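You operate a simulated robot arm through the tools that you are given. There is no shell and no other tool. Be economical: measure what you need, move in short steps, check, and stop when the job is done.

Carry out the task below with a simulated robot arm. There is one attempt and no reset: what you move stays moved.

JOB
Run the blue bearing at high speed and pocket it as the checker says.
Fine: close the cover before RUN, open it after the result; GOOD to the pocket marked GOOD, else to WORN; leave the cover open. Where these are worked on the way, their far stop is far enough and under half their travel is too little: cover of the bearing checker.

It is judged by the outcome, as a careful person would: the job done as asked, and still so three seconds after it is handed in. It fails if anything else is knocked over, pushed out of place, dropped, spilled or broken. A push-on lid holds only when it is set on centred and level and pressed home; a screw cap is set on level and turned clockwise until tight.

ROBOT AND FRAMES
A 7-joint arm with a two-finger parallel gripper, fixed in place. Base frame: the origin is at the foot of the arm, x ahead of it, y to its left, z up; the work surface is at about z = 790. Readings come in mm, rad, newtons and seconds.
With the tool pointing down near the work surface it reaches from about 220 to 680 mm from the base axis. Its first joint turns from -1.152 to 1.152 rad. Payload 2.4 kg.
The TCP is the grasp point between the finger pads, 30 mm short of the fingertips. In the tool frame z runs along the fingers and y along their closing line. The gripper opens to 94 mm. The fingers are 28 mm wide and 10 mm thick; the gripper's body (50 by 96 mm) begins 55 mm behind the TCP.
Orientation is that of the tool frame in the base frame, as a unit quaternion [x, y, z, w]. With the fingers straight down and closing along the base's y, the tool's x points along the base's -x, its y along +y and its z along -z.

CONTROLS
- The arm moves only by the tool servo_tool. Its arguments are lists of equal length, an entry for each row: "delta_rot": the turn, a rotation vector about the base's x, y, z in units of 120 degrees (1.0 is 120 degrees), a list of three; "translation": the shift along the base's x, y, z in units of 200 mm (1.0 is 200 mm), a list of three; "jaw": the finger opening in m, from 0 to 0.094. In form: {"delta_rot": [[ax, ay, az], ...], "translation": [[tx, ty, tz], ...], "jaw": [jaw, ...]}. A call has 1 to 10 rows; each row is the pose to reach, as a shift and turn from the pose commanded when the call began. A call with a number of a shift or a turn outside -1 to 1 is refused whole. A row lasts 0.2 s, in which the tool goes at most 50 mm and 0.15 rad; a call with a longer step from one row to the next is refused whole, and so is a gripper value outside its range. A pose out of reach is approached as far as the arm can. The call stops where the force on the tool passes 70 N (or 10 N more than at its start, if that is more) or the arm is blocked; 0.2 s more then pass. The fingers move at their own pace (about 153 mm/s each) and stop on an object; they squeeze with about 31 N. The grip force told is the motor's: it shows also when the fingers shut on nothing. Time passes only in rows, and 0.2 s behind the last, so rows that repeat a pose let the fingers close. It gives the time, the measured TCP pose, the force on the tool (base axes), the opening and the grip force at its end, in the units of the frame above (readings bear some noise), with the torque about the TCP (base axes, N m) and any sound that the robot's microphone picked up, and new pictures: "views" is both (left out), scene, wrist or none.
- Cameras (640 x 400 px; columns grow to the right, rows downward): "scene" is fixed at [48.2, 481.2, 1444.9]; the picture's right is [-0.65, -0.76, 0.00], its down [-0.43, 0.37, -0.83] and it looks along [0.63, -0.54, -0.56] (base axes); focal length 343 px, centre (320, 200). "wrist" rides on the gripper at [76, 14, -102] in the tool frame; the picture's right is [-0.18, 0.98, 0.00], its down [-0.75, -0.14, -0.64] and it looks along [-0.63, -0.12, 0.77] (tool axes); focal length 243 px, centre (320, 200). There is no depth. A picture from a camera that has moved, and an enlarged one, comes with that camera's place and axes in the base frame and with its lens.
- close_up(camera, box): a new picture of the part [left, top, right, bottom] of that camera's present view, enlarged. It takes no simulated time.
- finish_job(): hands the job in; it is judged then, once.

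Work in short steps. Places have to be worked out from the pictures, the camera data and where the tool is seen: move nearer, look again, correct. Check each grasp and each placing, and mend what went wrong. You have 120 turns and 200 pictures in all, those below and enlarged ones among them. Open the gripper and draw the arm clear of the work before you hand the job in, unless the task says otherwise; then end with one line.

The tools are called as name(argument=value, ...) on one line, values as JSON. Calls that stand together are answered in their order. servo_tool: Moves the arm, as the interface text tells. Its arguments: {"type":"object","properties":{"delta_rot":{"type":"array","items":{"type":"array","items":{"type":"number"}}},"translation":{"type":"array","items":{"type":"array","items":{"type":"number"}}},"jaw":{"type":"array","items":{"type":"number"}},"views":{"type":"string","enum":["both","scene","wrist","none"]}},"required":["delta_rot","translation","jaw"]} The other tools are called the same way: close_up (camera, box) takes an enlarged picture of a part of a camera's view; finish_job () hands the job in.

At the start:

```text
clock: 0.0
eef_pos: [400.5, -84.9, 1183.5]
orientation: [0.0, 1.0, 0.001, 0.0]
contact_force: [-0.9, -0.4, -0.7]
moment: [0.02, 0.0, -0.02]
grip_width: 94.2
gripper_force: 0.0
```

scene: 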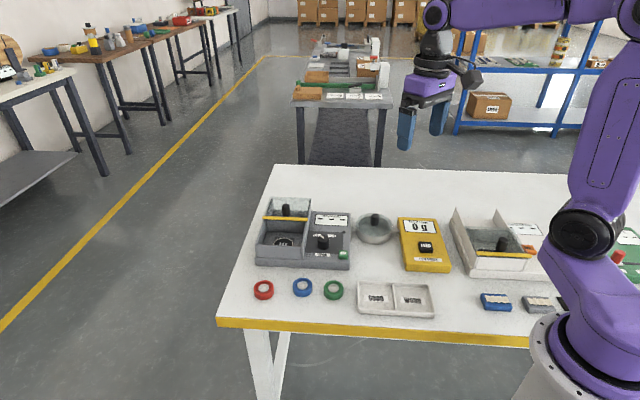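
wrist: 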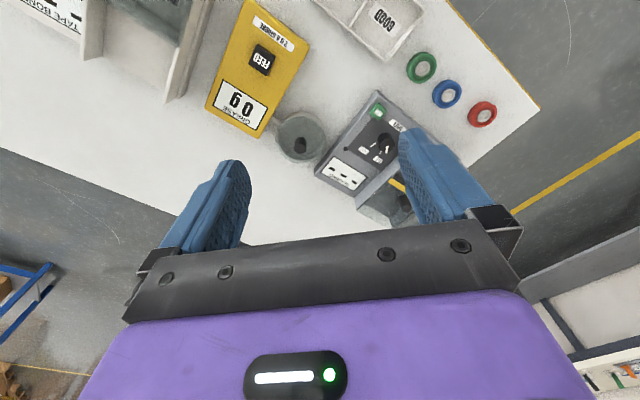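

I'll begin by taking enlarged views of the checker and surroundings.

close_up(camera="scene", box=[240, 180, 400, 280])

close_up(camera="scene", box=[240, 240, 460, 340])

close_up(camera="wrist", box=[300, 80, 460, 230])

```text
4.00 times, centred on (320, 230) of scene
camera zoom: at [48.2, 481.2, 1444.9], right [-0.65, -0.76, 0.0], down [-0.43, 0.37, -0.83], along [0.63, -0.54, -0.56], focal length 1372 px, centre (320, 80)
```

zoom: 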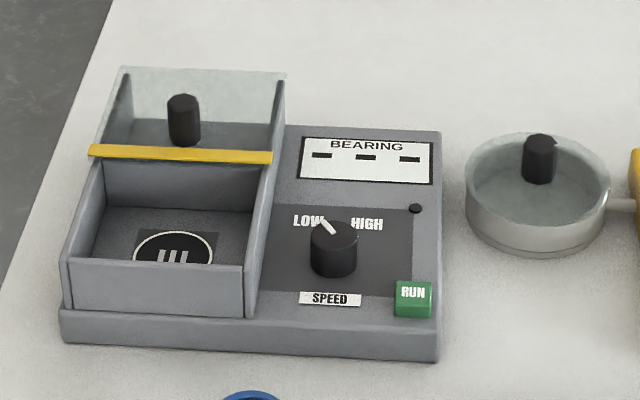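

```text
2.91 times, centred on (350, 290) of scene
camera zoom: at [48.2, 481.2, 1444.9], right [-0.65, -0.76, 0.0], down [-0.43, 0.37, -0.83], along [0.63, -0.54, -0.56], focal length 998 px, centre (233, -62)
```

zoom: 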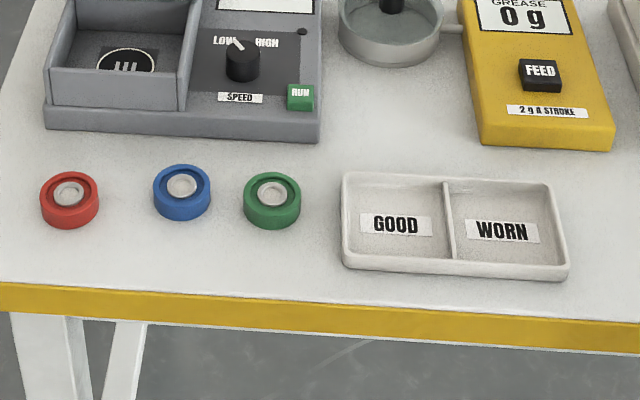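

```text
2.67 times, centred on (380, 155) of wrist
camera zoom: at [322.9, -71.3, 1284.3], right [0.18, 0.98, 0.0], down [0.75, -0.14, 0.64], along [0.63, -0.12, -0.77], focal length 647 px, centre (160, 320)
```

zoom: 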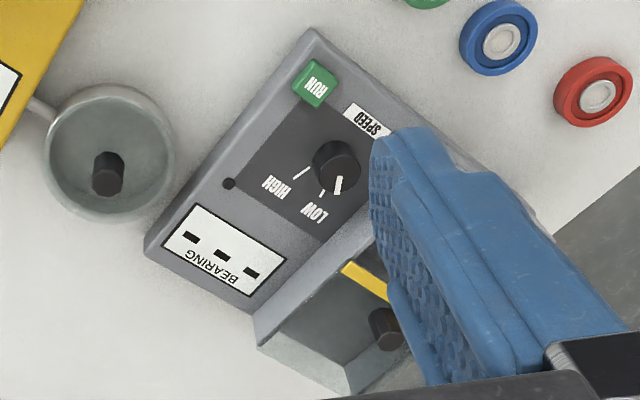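

Cover, knob and RUN sit roughly at x 500–620, y 0–90, with the device yawed about 45°. I'll move the wrist camera closer to see how the cover works.

servo_tool(delta_rot=[[0, 0, 0], [0, 0, 0], [0, 0, 0], [0, 0, 0], [0, 0, 0], [0, 0, 0]], translation=[[0.0, 0.15, -0.11], [0.02, 0.3, -0.22], [0.03, 0.45, -0.33], [0.04, 0.6, -0.45], [0.05, 0.75, -0.55], [0.07, 0.9, -0.65]], jaw=[0.094, 0.094, 0.094, 0.094, 0.094, 0.094], views="both")

```text
clock: 1.4
eef_pos: [413.8, 96.0, 1051.3]
orientation: [0.0, 1.0, 0.0, -0.001]
contact_force: [0.1, 0.1, -0.4]
moment: [-0.02, -0.01, 0.02]
grip_width: 94.0
gripper_force: 0.0
camera wrist: at [337.2, 110.3, 1152.9], right [0.18, 0.98, 0.0], down [0.75, -0.14, 0.64], along [0.63, -0.12, -0.77], focal length 243 px, centre (320, 200)
```

scene: 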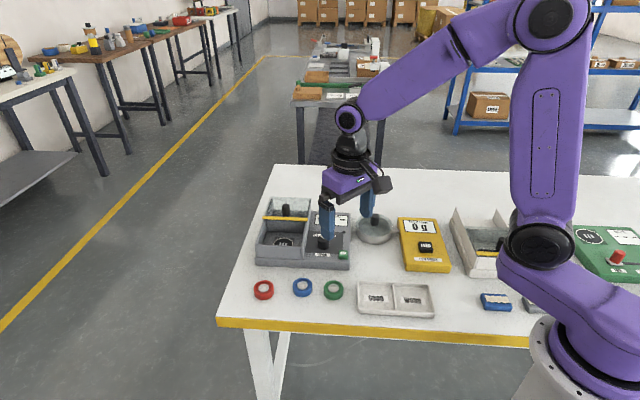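
wrist: 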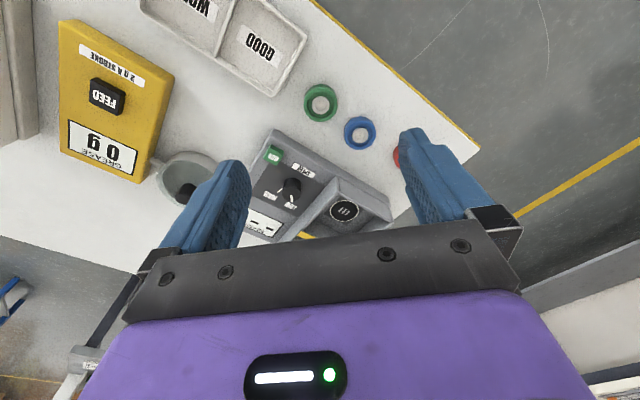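

The gripper body hides the cover; I'll move forward in x to put the checker in the upper half of the wrist view.

servo_tool(delta_rot=[[0, 0, 0], [0, 0, 0], [0, 0, 0], [0, 0, 0]], translation=[[0.17, -0.03, -0.07], [0.34, -0.05, -0.14], [0.5, -0.08, -0.2], [0.66, -0.1, -0.27]], jaw=[0.094, 0.094, 0.094, 0.094], views="wrist")

close_up(camera="wrist", box=[200, 20, 440, 240])

```text
clock: 2.4
eef_pos: [545.9, 75.5, 995.9]
orientation: [0.0, 1.0, 0.0, 0.001]
contact_force: [0.4, 0.7, -0.5]
moment: [-0.02, 0.01, 0.0]
grip_width: 93.9
gripper_force: 0.1
camera wrist: at [469.4, 88.9, 1097.3], right [0.18, 0.98, 0.0], down [0.75, -0.14, 0.64], along [0.63, -0.12, -0.77], focal length 243 px, centre (320, 200)
```

wrist: 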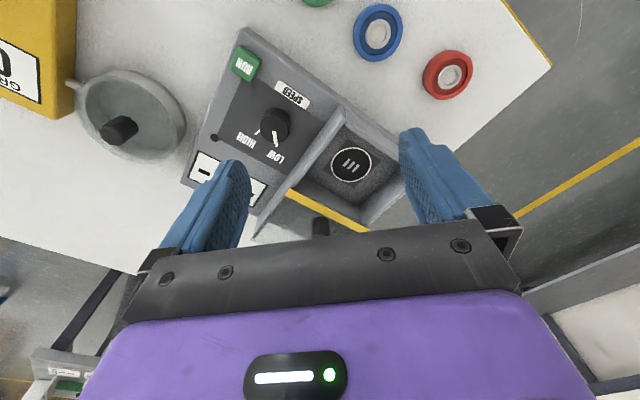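

```text
1.82 times, centred on (320, 130) of wrist
camera zoom: at [469.4, 88.9, 1097.3], right [0.18, 0.98, 0.0], down [0.75, -0.14, 0.64], along [0.63, -0.12, -0.77], focal length 441 px, centre (320, 327)
```

zoom: 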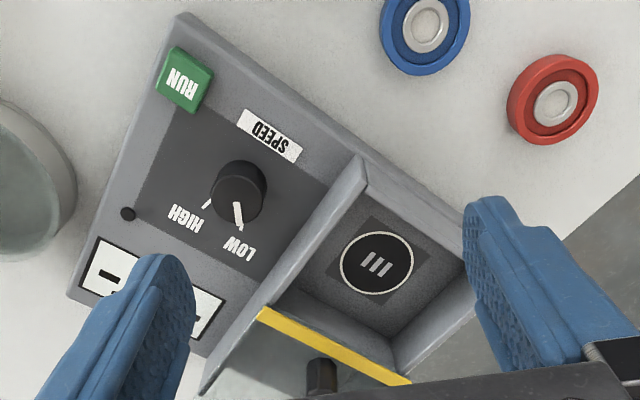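

The device is yawed about 45°. I'll turn the tool -45° about z to align with it and move to look at the cover from the front.

servo_tool(delta_rot=[[0, 0, -0.0625], [0, 0, -0.125], [0, 0, -0.1875], [0, 0, -0.25], [0, 0, -0.3125], [0, 0, -0.375]], translation=[[0.07, 0.01, 0.02], [0.14, 0.02, 0.03], [0.21, 0.03, 0.04], [0.29, 0.04, 0.04], [0.36, 0.05, 0.04], [0.44, 0.05, 0.04]], jaw=[0.094, 0.094, 0.094, 0.094, 0.094, 0.094], views="both")

close_up(camera="wrist", box=[200, 60, 440, 240])

```text
clock: 3.8
eef_pos: [632.2, 85.0, 1006.9]
orientation: [0.384, 0.924, 0.0, 0.001]
contact_force: [-0.2, -0.8, -0.1]
moment: [0.01, -0.02, 0.02]
grip_width: 93.8
gripper_force: 0.0
camera wrist: at [588.8, 148.9, 1107.9], right [0.83, 0.56, 0.0], down [0.43, -0.63, 0.64], along [0.36, -0.53, -0.77], focal length 243 px, centre (320, 200)
```

scene: 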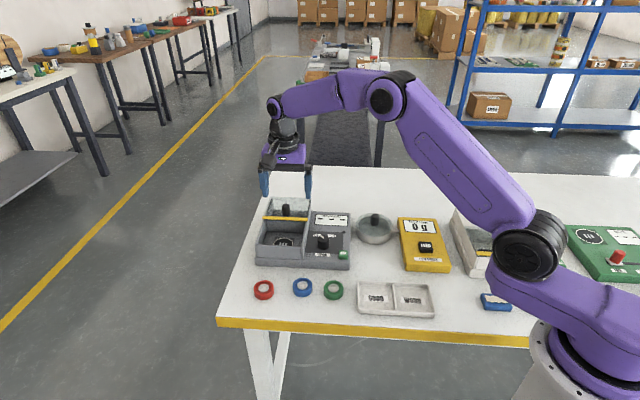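
wrist: 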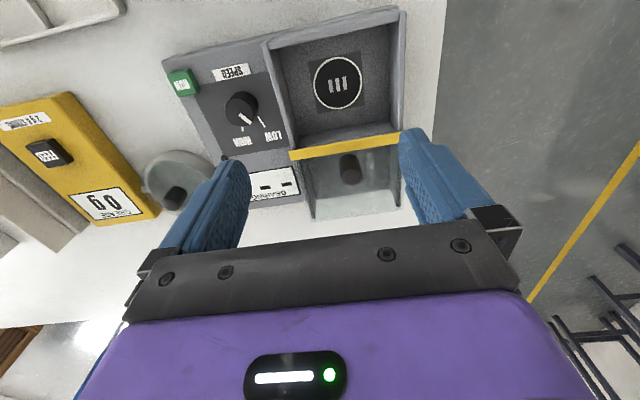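

```text
2.22 times, centred on (320, 150) of wrist
camera zoom: at [588.8, 148.9, 1107.9], right [0.83, 0.56, 0.0], down [0.43, -0.63, 0.64], along [0.36, -0.53, -0.77], focal length 539 px, centre (320, 311)
```

zoom: 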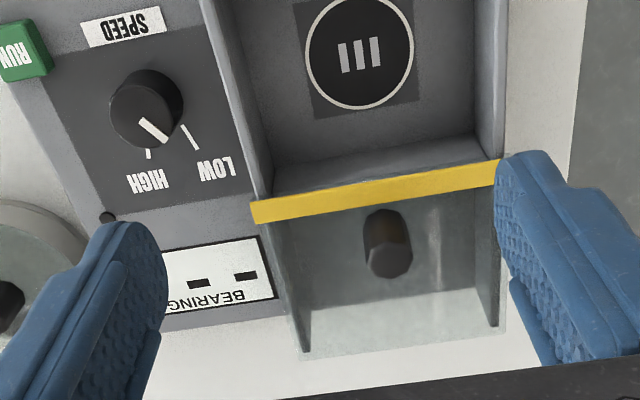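

The cover is a horizontal sliding plate (z≈885) with its knob near (689,54), top ≈912. The bar is the front edge, so it closes toward (-0.69,0.72). I'll set the dial first, so I'm moving above it (≈571,27) for a closer look.

servo_tool(delta_rot=[[0, 0, 0], [0, 0, 0], [0, 0, 0]], translation=[[-0.1, -0.1, -0.08], [-0.2, -0.2, -0.16], [-0.305, -0.29, -0.235]], jaw=[0.094, 0.094, 0.094], views="wrist")

close_up(camera="wrist", box=[240, 40, 400, 200])

close_up(camera="scene", box=[300, 205, 360, 265])

```text
clock: 4.6
eef_pos: [573.2, 25.2, 958.4]
orientation: [0.384, 0.923, 0.0, 0.0]
contact_force: [1.0, 0.7, 0.6]
moment: [-0.02, -0.03, -0.02]
grip_width: 94.0
gripper_force: 0.1
camera wrist: at [528.9, 89.2, 1060.2], right [0.83, 0.56, 0.0], down [0.43, -0.63, 0.64], along [0.36, -0.53, -0.77], focal length 243 px, centre (320, 200)
```

wrist: 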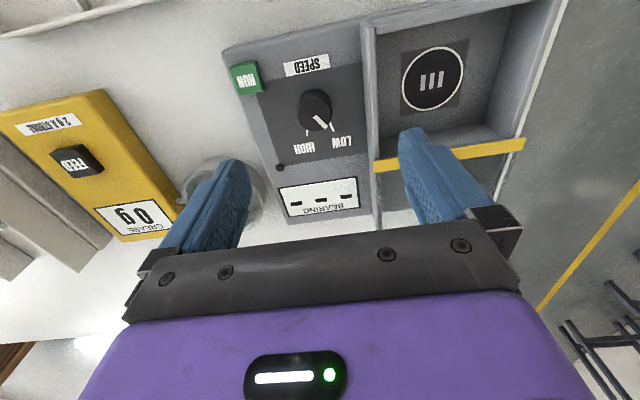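

```text
2.50 times, centred on (320, 120) of wrist
camera zoom: at [528.9, 89.2, 1060.2], right [0.83, 0.56, 0.0], down [0.43, -0.63, 0.64], along [0.36, -0.53, -0.77], focal length 606 px, centre (320, 400)
```

zoom: 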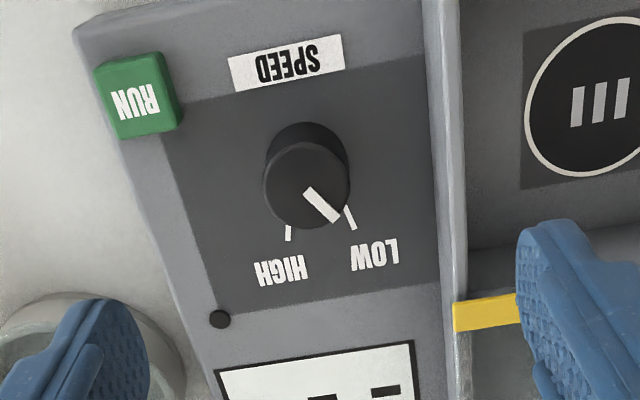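

```text
6.67 times, centred on (330, 235) of scene
camera zoom: at [48.2, 481.3, 1444.9], right [-0.65, -0.76, 0.0], down [-0.43, 0.37, -0.83], along [0.63, -0.54, -0.56], focal length 2286 px, centre (253, -33)
```

zoom: 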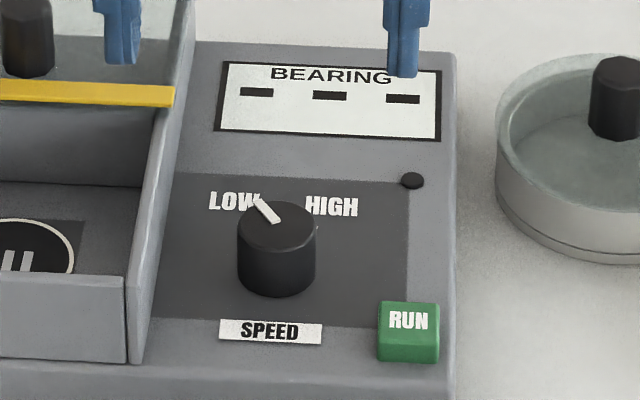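

Pointer is at LOW, so HIGH needs about 60° clockwise from above. Dial top is ≈(568.5,22,850). I'll pre-rotate +30°, narrow the jaws and come down part way to check.

servo_tool(delta_rot=[[0, 0, 0.0625], [0, 0, 0.125], [0, 0, 0.1875], [0, 0, 0.25], [0, 0, 0.25]], translation=[[-0.01, -0.01, -0.05], [-0.022, -0.016, -0.1], [-0.022, -0.016, -0.15], [-0.022, -0.016, -0.22], [-0.022, -0.016, -0.25]], jaw=[0.08, 0.06, 0.052, 0.052, 0.052], views="both")

close_up(camera="wrist", box=[220, 40, 420, 240])

close_up(camera="scene", box=[280, 185, 370, 265])

```text
clock: 5.8
eef_pos: [567.7, 22.9, 909.3]
orientation: [0.129, 0.992, 0.0, 0.0]
contact_force: [-0.3, -0.2, 0.8]
moment: [0.01, 0.02, 0.0]
grip_width: 52.2
gripper_force: 0.1
camera wrist: at [497.8, 55.8, 1010.2], right [0.43, 0.9, 0.0], down [0.69, -0.33, 0.64], along [0.58, -0.28, -0.77], focal length 243 px, centre (320, 200)
```

scene: 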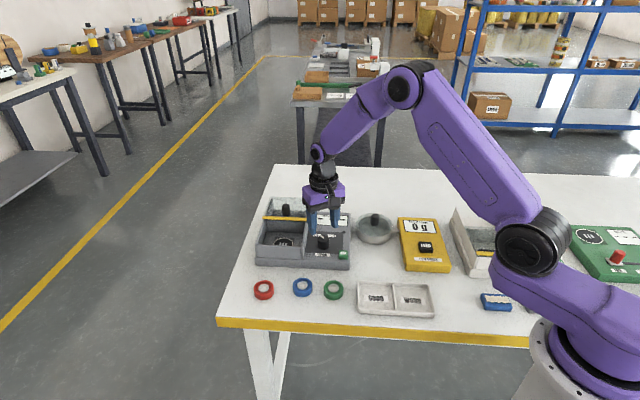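
wrist: 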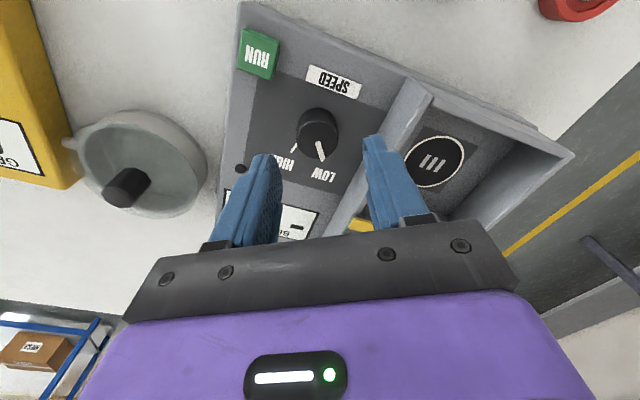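

```text
2.00 times, centred on (320, 140) of wrist
camera zoom: at [497.8, 55.8, 1010.2], right [0.43, 0.9, 0.0], down [0.69, -0.33, 0.64], along [0.58, -0.28, -0.77], focal length 485 px, centre (320, 320)
```

zoom: 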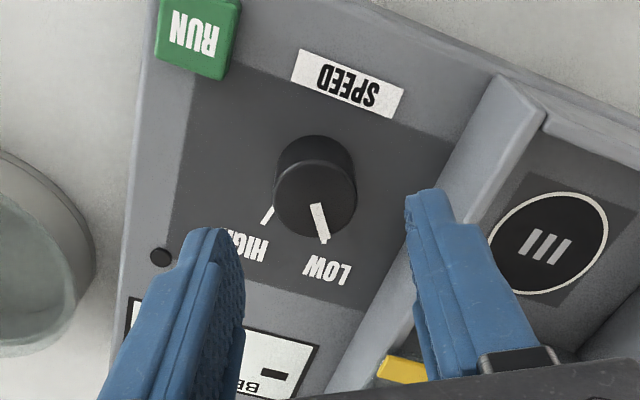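

```text
5.00 times, centred on (325, 225) of scene
camera zoom: at [48.2, 481.2, 1444.9], right [-0.65, -0.76, 0.0], down [-0.43, 0.37, -0.83], along [0.63, -0.54, -0.56], focal length 1715 px, centre (295, 75)
```

zoom: 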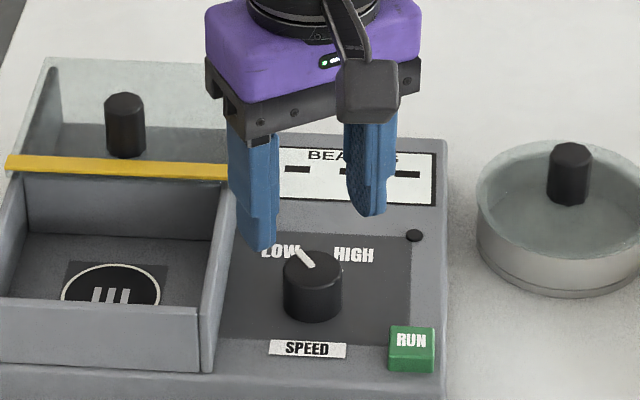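

The dial is centred under the tool within about 2 mm. I'm descending to z≈866 (tips ≈836) and closing on it.

servo_tool(delta_rot=[[0, 0, 0], [0, 0, 0], [0, 0, 0], [0, 0, 0], [0, 0, 0]], translation=[[-0.002, -0.008, -0.1], [-0.002, -0.008, -0.2], [-0.002, -0.008, -0.215], [-0.002, -0.008, -0.215], [-0.002, -0.008, -0.215]], jaw=[0.044, 0.044, 0.044, 0.02, 0.02], views="both")

close_up(camera="scene", box=[280, 185, 370, 265])

```text
clock: 7.0
eef_pos: [567.2, 20.7, 864.8]
orientation: [0.13, 0.991, 0.001, 0.0]
contact_force: [-0.9, -3.1, 1.0]
moment: [0.13, -0.06, -0.03]
grip_width: 31.6
gripper_force: 44.9
camera wrist: at [496.7, 53.6, 966.5], right [0.43, 0.9, 0.0], down [0.69, -0.33, 0.64], along [0.58, -0.28, -0.77], focal length 243 px, centre (320, 200)
```

scene: 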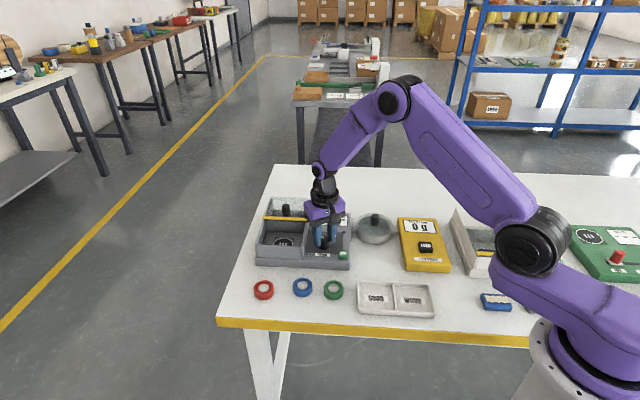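
wrist: 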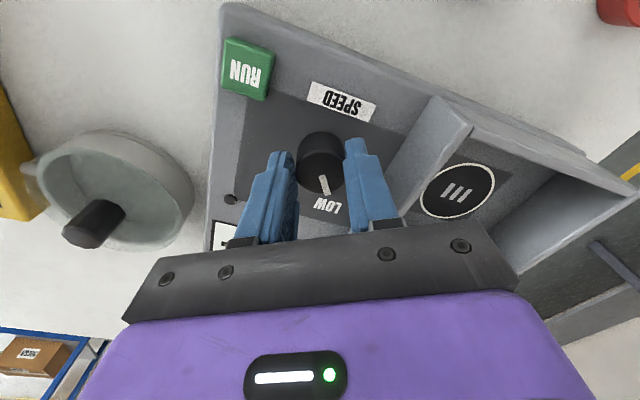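

```text
5.00 times, centred on (325, 225) of scene
camera zoom: at [48.2, 481.2, 1445.0], right [-0.65, -0.76, 0.0], down [-0.43, 0.37, -0.83], along [0.63, -0.54, -0.56], focal length 1715 px, centre (295, 75)
```

zoom: 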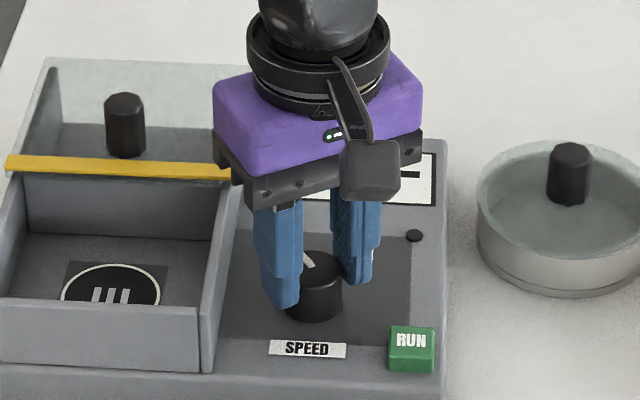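

Grip on the dial is good (31.6 mm). Turning it 60° clockwise.

servo_tool(delta_rot=[[0, 0, -0.0625], [0, 0, -0.125], [0, 0, -0.1875], [0, 0, -0.25], [0, 0, -0.3125], [0, 0, -0.375], [0, 0, -0.4375], [0, 0, -0.49]], translation=[[0, 0, 0], [0, 0, 0], [0, 0, 0], [0, 0, 0], [0, 0, 0], [0, 0, 0], [0, 0, 0], [0, 0, 0]], jaw=[0.02, 0.02, 0.02, 0.02, 0.02, 0.02, 0.02, 0.02], views="wrist")

close_up(camera="wrist", box=[220, 40, 420, 240])

close_up(camera="scene", box=[280, 185, 370, 265])

```text
clock: 8.8
eef_pos: [570.2, 23.7, 865.3]
orientation: [0.601, 0.799, 0.001, 0.001]
contact_force: [22.6, 13.1, -42.6]
moment: [0.43, -0.15, 0.09]
grip_width: 31.4
gripper_force: 44.6
camera wrist: at [561.8, 100.2, 967.1], right [1.0, 0.1, 0.0], down [0.07, -0.76, 0.64], along [0.06, -0.64, -0.77], focal length 243 px, centre (320, 200)
```

wrist: 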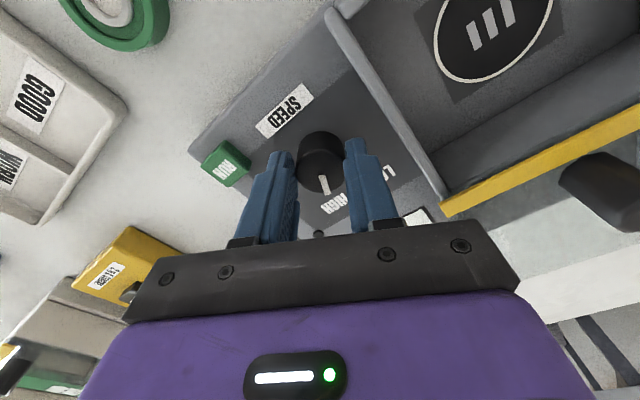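

```text
2.00 times, centred on (320, 140) of wrist
camera zoom: at [561.8, 100.2, 967.1], right [1.0, 0.1, 0.0], down [0.07, -0.76, 0.64], along [0.06, -0.64, -0.77], focal length 485 px, centre (320, 320)
```

zoom: 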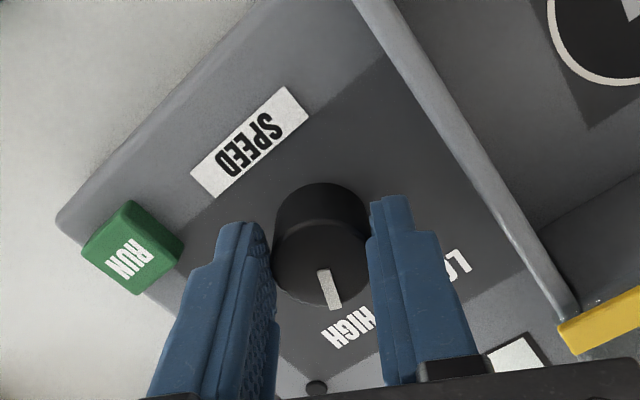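

```text
5.00 times, centred on (325, 225) of scene
camera zoom: at [49.6, 481.6, 1444.7], right [-0.65, -0.76, 0.0], down [-0.43, 0.37, -0.83], along [0.63, -0.54, -0.56], focal length 1715 px, centre (295, 75)
```

zoom: 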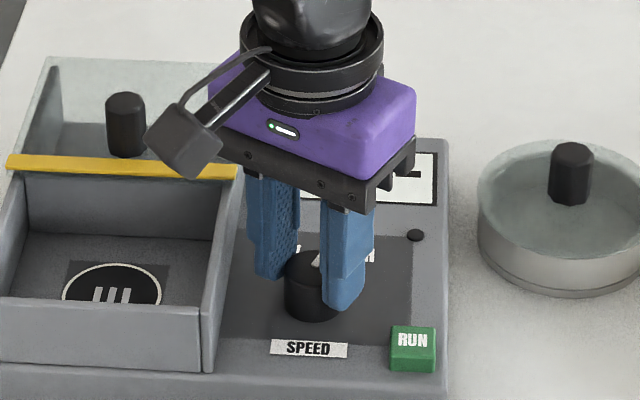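

The dial turned with the gripper, about 59°. A side force is showing, so I'll release, rise straight up and check the pointer.

servo_tool(delta_rot=[[0, 0, 0], [0, 0, 0], [0, 0, 0], [0, 0, 0]], translation=[[0, 0, 0], [0, 0, 0.04], [0, 0, 0.2], [0, 0, 0.35]], jaw=[0.044, 0.044, 0.044, 0.06], views="wrist")

close_up(camera="wrist", box=[220, 20, 420, 220])

close_up(camera="scene", box=[280, 185, 370, 265])

```text
clock: 9.8
eef_pos: [568.7, 21.6, 937.6]
orientation: [0.601, 0.799, 0.0, 0.0]
contact_force: [0.2, 0.2, 0.2]
moment: [0.01, 0.02, 0.0]
grip_width: 59.9
gripper_force: 0.0
camera wrist: at [560.1, 97.8, 1038.4], right [1.0, 0.1, 0.0], down [0.07, -0.76, 0.64], along [0.06, -0.64, -0.77], focal length 243 px, centre (320, 200)
```

wrist: 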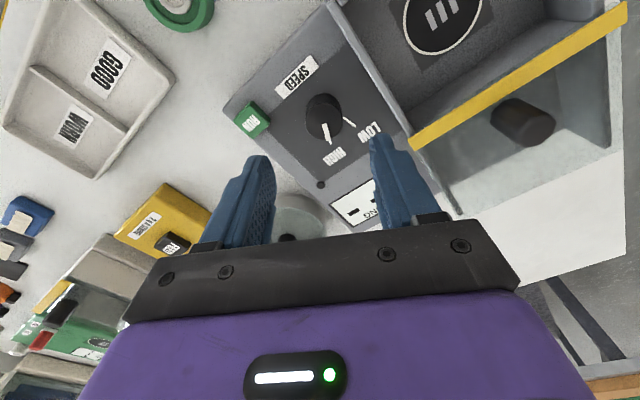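

```text
2.00 times, centred on (320, 120) of wrist
camera zoom: at [560.1, 97.8, 1038.4], right [1.0, 0.1, 0.0], down [0.07, -0.76, 0.64], along [0.06, -0.64, -0.77], focal length 485 px, centre (320, 360)
```

zoom: 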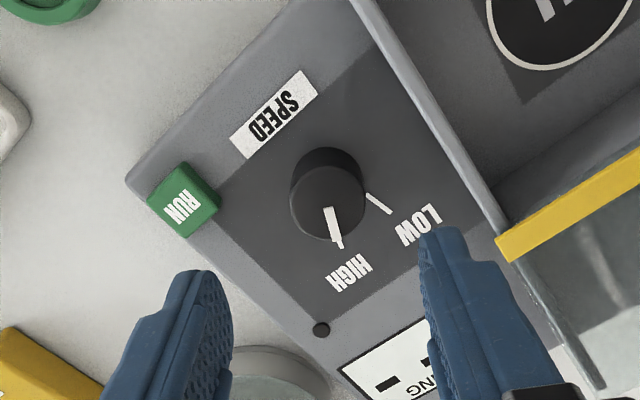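

```text
5.00 times, centred on (325, 225) of scene
camera zoom: at [48.2, 481.2, 1444.9], right [-0.65, -0.76, 0.0], down [-0.43, 0.37, -0.83], along [0.63, -0.54, -0.56], focal length 1715 px, centre (295, 75)
```

zoom: 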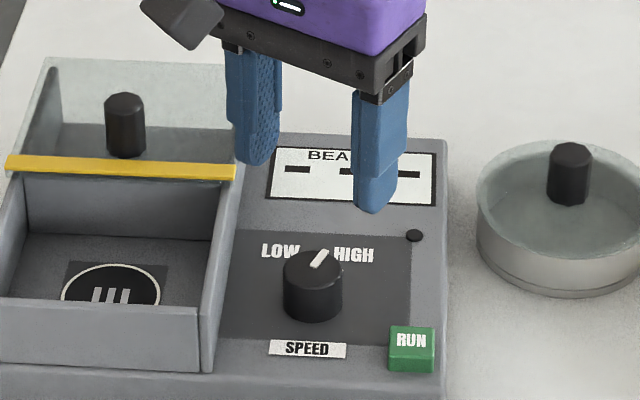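

Dial is at HIGH. Next I move over the blue bearing (≈508,140) at device yaw.

servo_tool(delta_rot=[[0, 0, 0.06], [0, 0, 0.12], [0, 0, 0.18], [0, 0, 0.24]], translation=[[-0.076, 0.15, 0.0], [-0.153, 0.3, -0.03], [-0.23, 0.44, -0.1], [-0.304, 0.592, -0.19]], jaw=[0.06, 0.062, 0.062, 0.062], views="wrist")

close_up(camera="scene", box=[240, 240, 360, 320])

```text
clock: 10.8
eef_pos: [507.6, 140.9, 899.7]
orientation: [0.383, 0.924, 0.0, 0.0]
contact_force: [-0.8, -0.2, 0.1]
moment: [-0.02, 0.02, -0.01]
grip_width: 62.0
gripper_force: 0.0
camera wrist: at [463.0, 203.3, 1001.4], right [0.82, 0.57, 0.0], down [0.43, -0.63, 0.64], along [0.36, -0.53, -0.77], focal length 243 px, centre (320, 200)
```

wrist: 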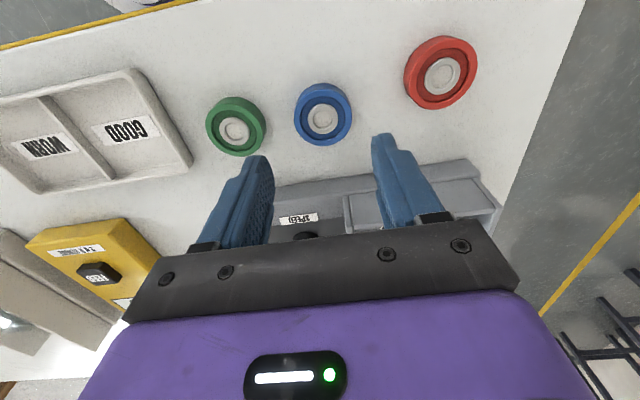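

```text
5.00 times, centred on (300, 280) of scene
camera zoom: at [48.3, 481.2, 1444.9], right [-0.65, -0.76, 0.0], down [-0.43, 0.37, -0.83], along [0.63, -0.54, -0.56], focal length 1715 px, centre (420, -200)
```

zoom: 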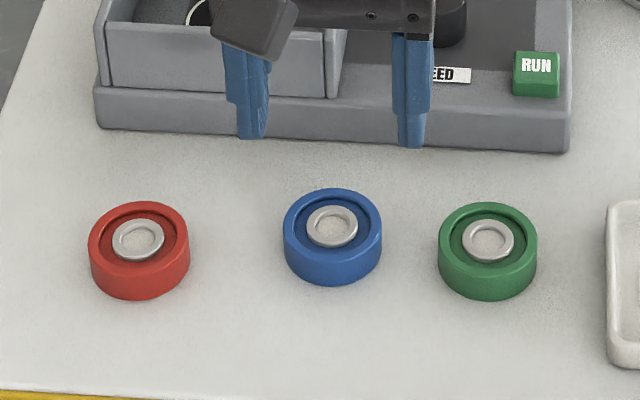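

Refined bearing centre ≈(504.5,146.5), top ≈811. I'm correcting and stopping just above it to check.

servo_tool(delta_rot=[[0, 0, 0], [0, 0, 0]], translation=[[-0.0155, 0.028, -0.1], [-0.0155, 0.028, -0.23]], jaw=[0.057, 0.057], views="wrist")

close_up(camera="scene", box=[240, 240, 360, 320])

```text
clock: 11.4
eef_pos: [504.0, 147.6, 852.9]
orientation: [0.383, 0.924, 0.0, -0.001]
contact_force: [-0.7, -0.7, 0.4]
moment: [0.04, -0.04, 0.01]
grip_width: 57.1
gripper_force: 0.2
camera wrist: at [459.4, 210.6, 955.0], right [0.82, 0.57, 0.0], down [0.43, -0.63, 0.64], along [0.36, -0.53, -0.77], focal length 243 px, centre (320, 200)
```

wrist: 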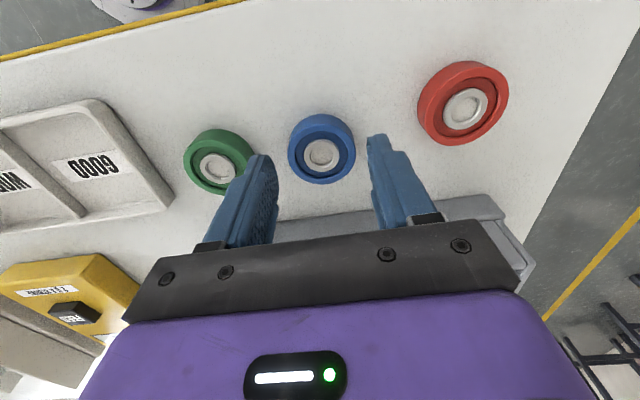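

```text
5.00 times, centred on (300, 280) of scene
camera zoom: at [48.2, 481.2, 1444.9], right [-0.65, -0.76, 0.0], down [-0.43, 0.37, -0.83], along [0.63, -0.54, -0.56], focal length 1715 px, centre (420, -200)
```

zoom: 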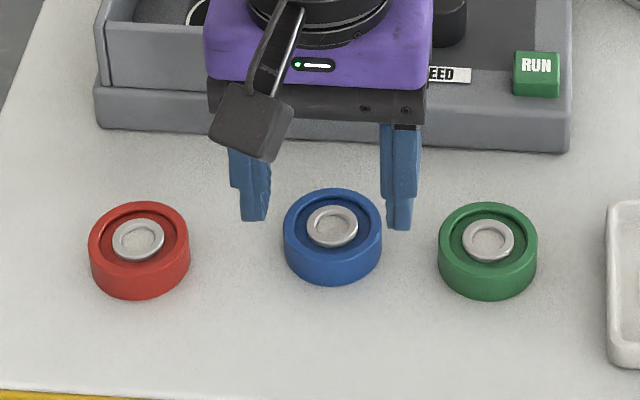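

Aligned. Descending and gripping the blue bearing.

servo_tool(delta_rot=[[0, 0, 0], [0, 0, 0], [0, 0, 0], [0, 0, 0]], translation=[[0.001, -0.003, -0.07], [0.001, -0.003, -0.13], [0.001, -0.003, -0.13], [0.001, -0.003, -0.13]], jaw=[0.057, 0.057, 0.04, 0.04], views="none")

close_up(camera="scene", box=[240, 220, 360, 320])

```text
clock: 12.4
eef_pos: [504.6, 146.0, 828.3]
orientation: [0.384, 0.923, 0.001, -0.001]
contact_force: [-2.4, -0.9, 10.6]
moment: [-0.04, 0.12, -0.07]
grip_width: 46.4
gripper_force: 30.8
```

```text
4.00 times, centred on (300, 270) of scene
camera zoom: at [48.0, 481.2, 1445.0], right [-0.65, -0.76, 0.0], down [-0.43, 0.37, -0.83], along [0.63, -0.54, -0.56], focal length 1372 px, centre (400, -80)
```

zoom: 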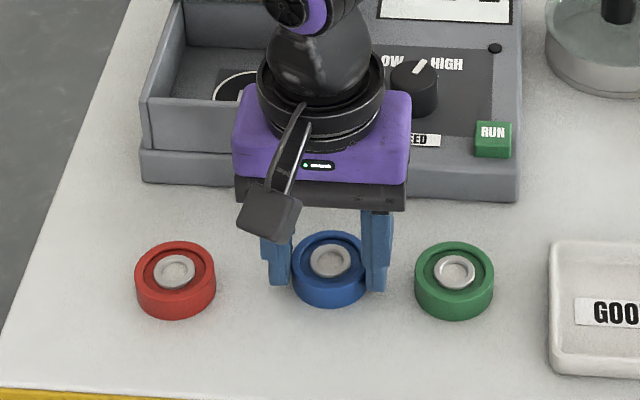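

Bearing held (46.4 mm). Lifting and carrying it above the chamber (≈646,99).

servo_tool(delta_rot=[[0, 0, 0], [0, 0, 0], [0, 0, 0], [0, 0, 0], [0, 0, 0], [0, 0, 0], [0, 0, 0], [0, 0, 0]], translation=[[0, 0, 0.15], [0, 0, 0.3], [0, 0, 0.45], [0, 0, 0.66], [0.18, -0.06, 0.66], [0.36, -0.12, 0.66], [0.54, -0.18, 0.66], [0.705, -0.235, 0.66]], jaw=[0.04, 0.04, 0.04, 0.04, 0.04, 0.04, 0.04, 0.04], views="wrist")

close_up(camera="scene", box=[240, 160, 360, 280])

close_up(camera="wrist", box=[220, 40, 420, 240])

```text
clock: 14.2
eef_pos: [642.9, 97.5, 959.9]
orientation: [0.383, 0.924, -0.001, -0.001]
contact_force: [0.6, 0.2, -0.5]
moment: [-0.01, -0.01, 0.03]
grip_width: 39.9
gripper_force: 0.1
camera wrist: at [599.4, 161.2, 1062.4], right [0.83, 0.56, 0.0], down [0.43, -0.63, 0.64], along [0.36, -0.53, -0.77], focal length 243 px, centre (320, 200)
```

wrist: 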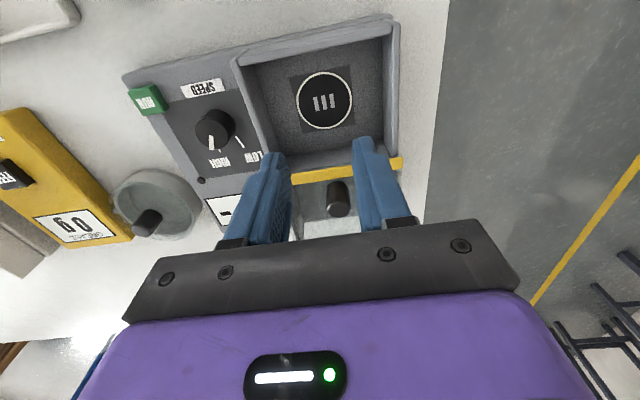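

```text
3.33 times, centred on (300, 220) of scene
camera zoom: at [48.2, 481.3, 1444.9], right [-0.65, -0.76, 0.0], down [-0.43, 0.37, -0.83], along [0.63, -0.54, -0.56], focal length 1143 px, centre (387, 133)
```

zoom: 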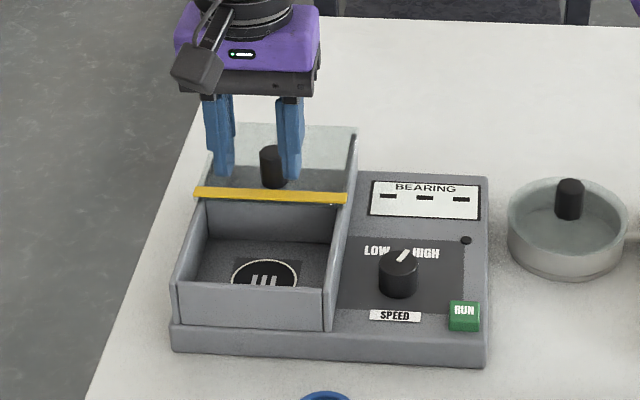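

```text
2.00 times, centred on (320, 140) of wrist
camera zoom: at [599.4, 161.2, 1062.4], right [0.83, 0.56, 0.0], down [0.43, -0.63, 0.64], along [0.36, -0.53, -0.77], focal length 485 px, centre (320, 320)
```

zoom: 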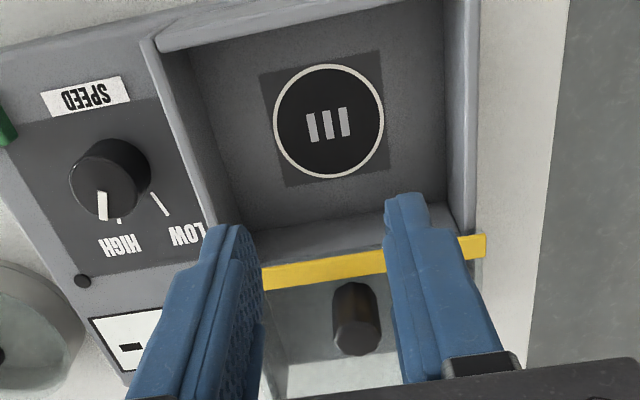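

The bearing isn't in the gripper (opening reads 39.9), so it slipped at the lift. Checking where it is.

close_up(camera="scene", box=[230, 220, 360, 320])

```text
4.00 times, centred on (295, 270) of scene
camera zoom: at [48.2, 481.3, 1444.9], right [-0.65, -0.76, 0.0], down [-0.43, 0.37, -0.83], along [0.63, -0.54, -0.56], focal length 1372 px, centre (420, -80)
```

zoom: 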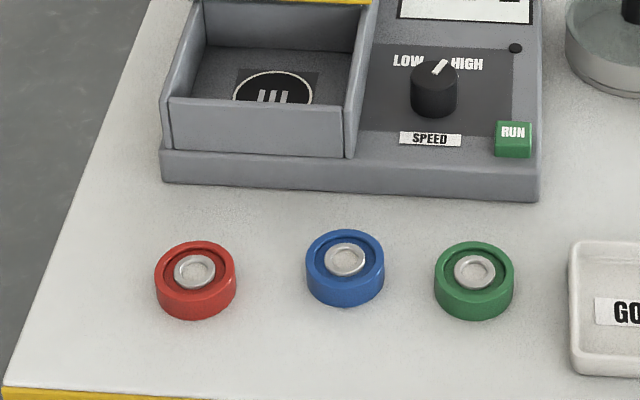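

It's upright near its old spot, moved a few mm to ≈(511,143): the grip was off-centre. Returning above it to re-measure.

servo_tool(delta_rot=[[0, 0, 0], [0, 0, 0], [0, 0, 0], [0, 0, 0], [0, 0, 0]], translation=[[-0.17, 0.055, 0], [-0.34, 0.11, 0], [-0.51, 0.165, 0], [-0.67, 0.22, -0.15], [-0.67, 0.22, -0.36]], jaw=[0.057, 0.057, 0.057, 0.057, 0.057], views="wrist")

close_up(camera="wrist", box=[240, 60, 400, 220])

close_up(camera="scene", box=[270, 250, 350, 310])

```text
clock: 15.4
eef_pos: [508.7, 143.7, 886.3]
orientation: [0.383, 0.924, 0.0, 0.0]
contact_force: [-0.3, -0.7, -0.5]
moment: [-0.01, -0.05, -0.02]
grip_width: 56.8
gripper_force: 0.1
camera wrist: at [464.7, 206.7, 988.7], right [0.83, 0.56, 0.0], down [0.43, -0.63, 0.64], along [0.36, -0.53, -0.77], focal length 243 px, centre (320, 200)
```

wrist: 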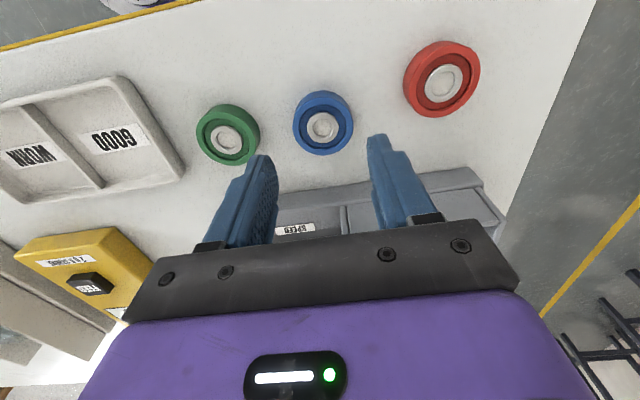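

```text
2.50 times, centred on (320, 140) of wrist
camera zoom: at [464.7, 206.7, 988.7], right [0.83, 0.56, 0.0], down [0.43, -0.63, 0.64], along [0.36, -0.53, -0.77], focal length 606 px, centre (320, 350)
```

zoom: 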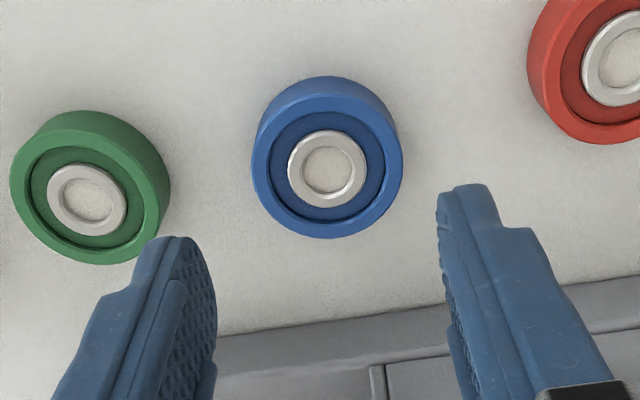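

```text
6.67 times, centred on (310, 280) of scene
camera zoom: at [48.2, 481.2, 1444.9], right [-0.65, -0.76, 0.0], down [-0.43, 0.37, -0.83], along [0.63, -0.54, -0.56], focal length 2286 px, centre (387, -333)
```

zoom: 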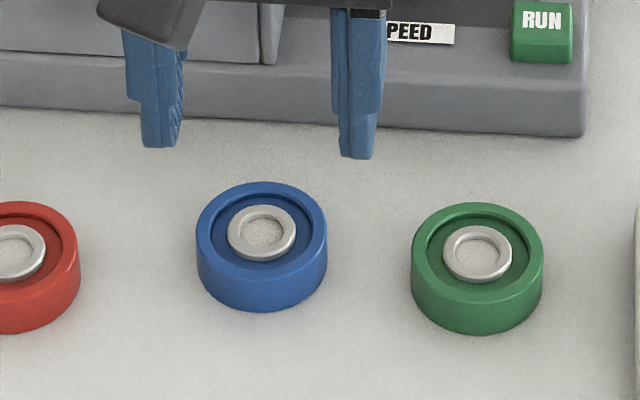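

The bearing is now under the tool axis, about 2 mm to the right, diameter ≈46. Going down lower this time (tips ≈793) and squeezing fully.

servo_tool(delta_rot=[[0, 0, 0], [0, 0, 0], [0, 0, 0], [0, 0, 0], [0, 0, 0], [0, 0, 0]], translation=[[0.009, 0.006, -0.15], [0.009, 0.006, -0.28], [0.009, 0.006, -0.325], [0.009, 0.006, -0.325], [0.009, 0.006, -0.325], [0.009, 0.006, -0.325]], jaw=[0.057, 0.057, 0.057, 0.02, 0.0, 0.0], views="wrist")

close_up(camera="wrist", box=[240, 80, 400, 240])

```text
clock: 16.8
eef_pos: [513.4, 142.7, 821.7]
orientation: [0.383, 0.924, 0.0, 0.0]
contact_force: [-1.1, 1.4, 3.7]
moment: [-0.04, 0.12, -0.04]
grip_width: 46.6
gripper_force: 31.1
camera wrist: at [468.5, 206.3, 922.8], right [0.83, 0.56, 0.0], down [0.43, -0.63, 0.64], along [0.36, -0.53, -0.77], focal length 243 px, centre (320, 200)
```

wrist: 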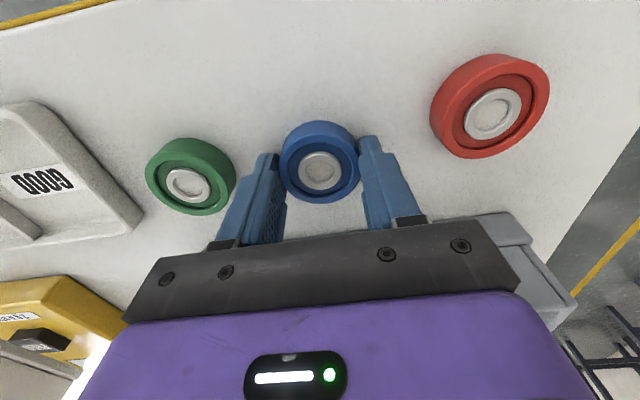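

```text
2.50 times, centred on (320, 160) of wrist
camera zoom: at [468.5, 206.3, 922.8], right [0.83, 0.56, 0.0], down [0.43, -0.63, 0.64], along [0.36, -0.53, -0.77], focal length 606 px, centre (320, 300)
```

zoom: 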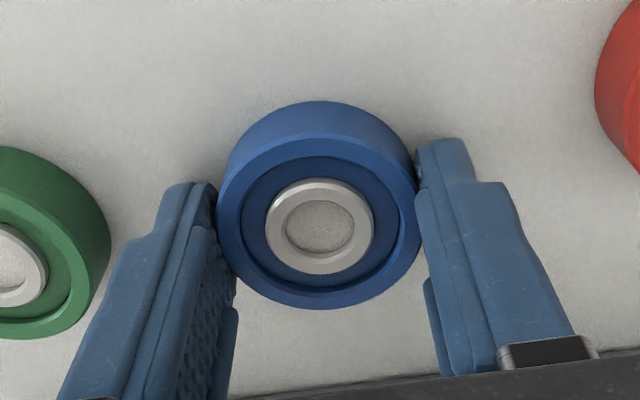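

Gripped at 46.6 mm, lower this time. Lifting slowly to test the hold.

servo_tool(delta_rot=[[0, 0, 0], [0, 0, 0], [0, 0, 0], [0, 0, 0]], translation=[[0, 0, 0.02], [0, 0, 0.05], [0, 0, 0.09], [0, 0, 0.14]], jaw=[0.0, 0.0, 0.0, 0.0], views="wrist")

close_up(camera="scene", box=[260, 220, 360, 310])

```text
clock: 17.8
eef_pos: [512.9, 143.6, 849.2]
orientation: [0.382, 0.924, 0.0, 0.0]
contact_force: [-0.6, -0.4, -1.3]
moment: [0.03, 0.06, -0.05]
grip_width: 46.4
gripper_force: 31.3
camera wrist: at [468.5, 206.9, 950.6], right [0.83, 0.56, 0.0], down [0.43, -0.63, 0.64], along [0.36, -0.53, -0.77], focal length 243 px, centre (320, 200)
```

wrist: 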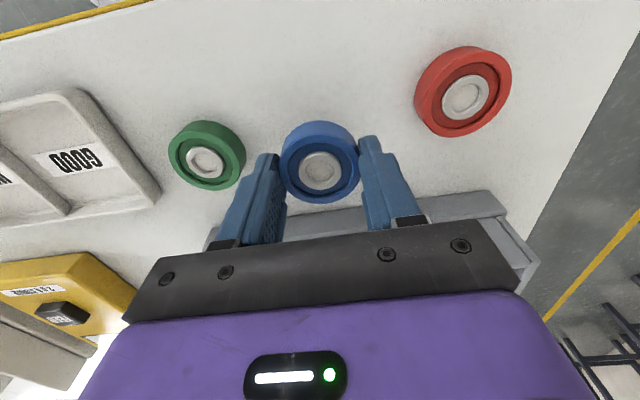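

```text
4.44 times, centred on (310, 265) of scene
camera zoom: at [48.3, 481.2, 1444.9], right [-0.65, -0.76, 0.0], down [-0.43, 0.37, -0.83], along [0.63, -0.54, -0.56], focal length 1524 px, centre (364, -89)
```

zoom: 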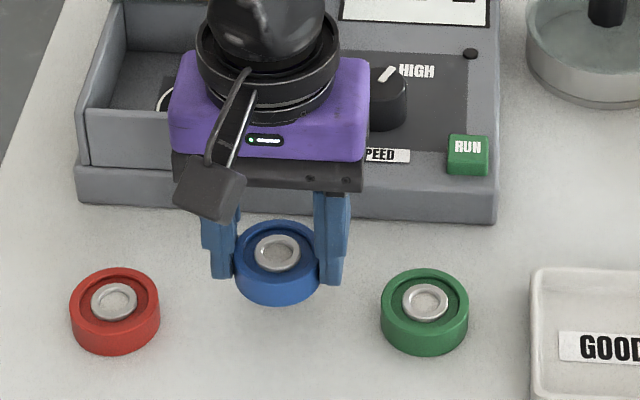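

Held firmly. Carrying it gently: lift, then across to above the pad at ≈(645.7,103).

servo_tool(delta_rot=[[0, 0, 0], [0, 0, 0], [0, 0, 0], [0, 0, 0], [0, 0, 0], [0, 0, 0], [0, 0, 0], [0, 0, 0], [0, 0, 0], [0, 0, 0]], translation=[[0, 0, 0.12], [0, 0, 0.25], [0, 0, 0.38], [0.04, -0.01, 0.5], [0.16, -0.05, 0.52], [0.3, -0.09, 0.52], [0.44, -0.135, 0.52], [0.56, -0.175, 0.52], [0.64, -0.2, 0.52], [0.66, -0.205, 0.52]], jaw=[0.0, 0.0, 0.0, 0.0, 0.0, 0.0, 0.0, 0.0, 0.0, 0.0], views="wrist")

close_up(camera="wrist", box=[220, 40, 420, 240])

close_up(camera="scene", box=[240, 160, 360, 280])

```text
clock: 20.0
eef_pos: [644.7, 103.0, 952.8]
orientation: [0.382, 0.924, 0.0, 0.0]
contact_force: [0.0, 0.2, -0.4]
moment: [0.01, 0.01, -0.01]
grip_width: 46.7
gripper_force: 31.0
camera wrist: at [600.4, 165.5, 1054.4], right [0.83, 0.56, 0.0], down [0.43, -0.63, 0.64], along [0.36, -0.53, -0.77], focal length 243 px, centre (320, 200)
```

wrist: 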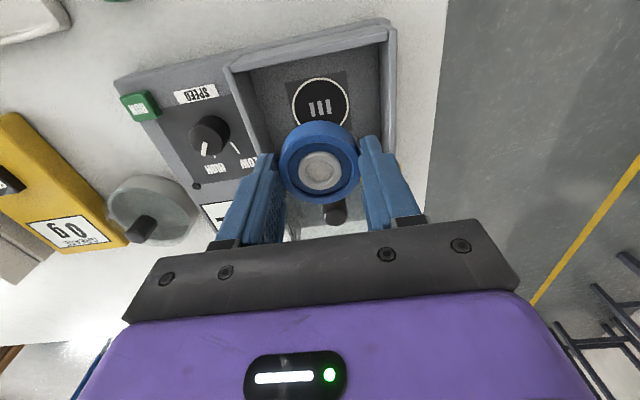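

```text
2.00 times, centred on (320, 140) of wrist
camera zoom: at [600.4, 165.5, 1054.4], right [0.83, 0.56, 0.0], down [0.43, -0.63, 0.64], along [0.36, -0.53, -0.77], focal length 485 px, centre (320, 320)
```

zoom: 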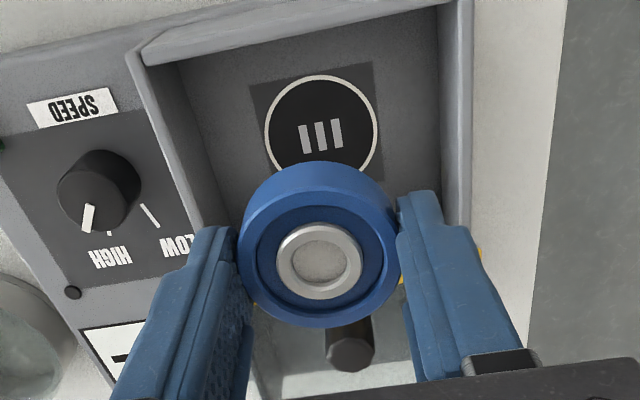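

```text
3.33 times, centred on (300, 220) of scene
camera zoom: at [48.3, 481.2, 1444.9], right [-0.65, -0.76, 0.0], down [-0.43, 0.37, -0.83], along [0.63, -0.54, -0.56], focal length 1143 px, centre (387, 133)
```

zoom: 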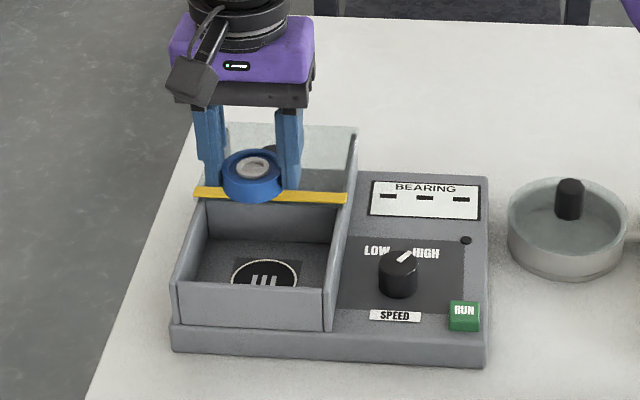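

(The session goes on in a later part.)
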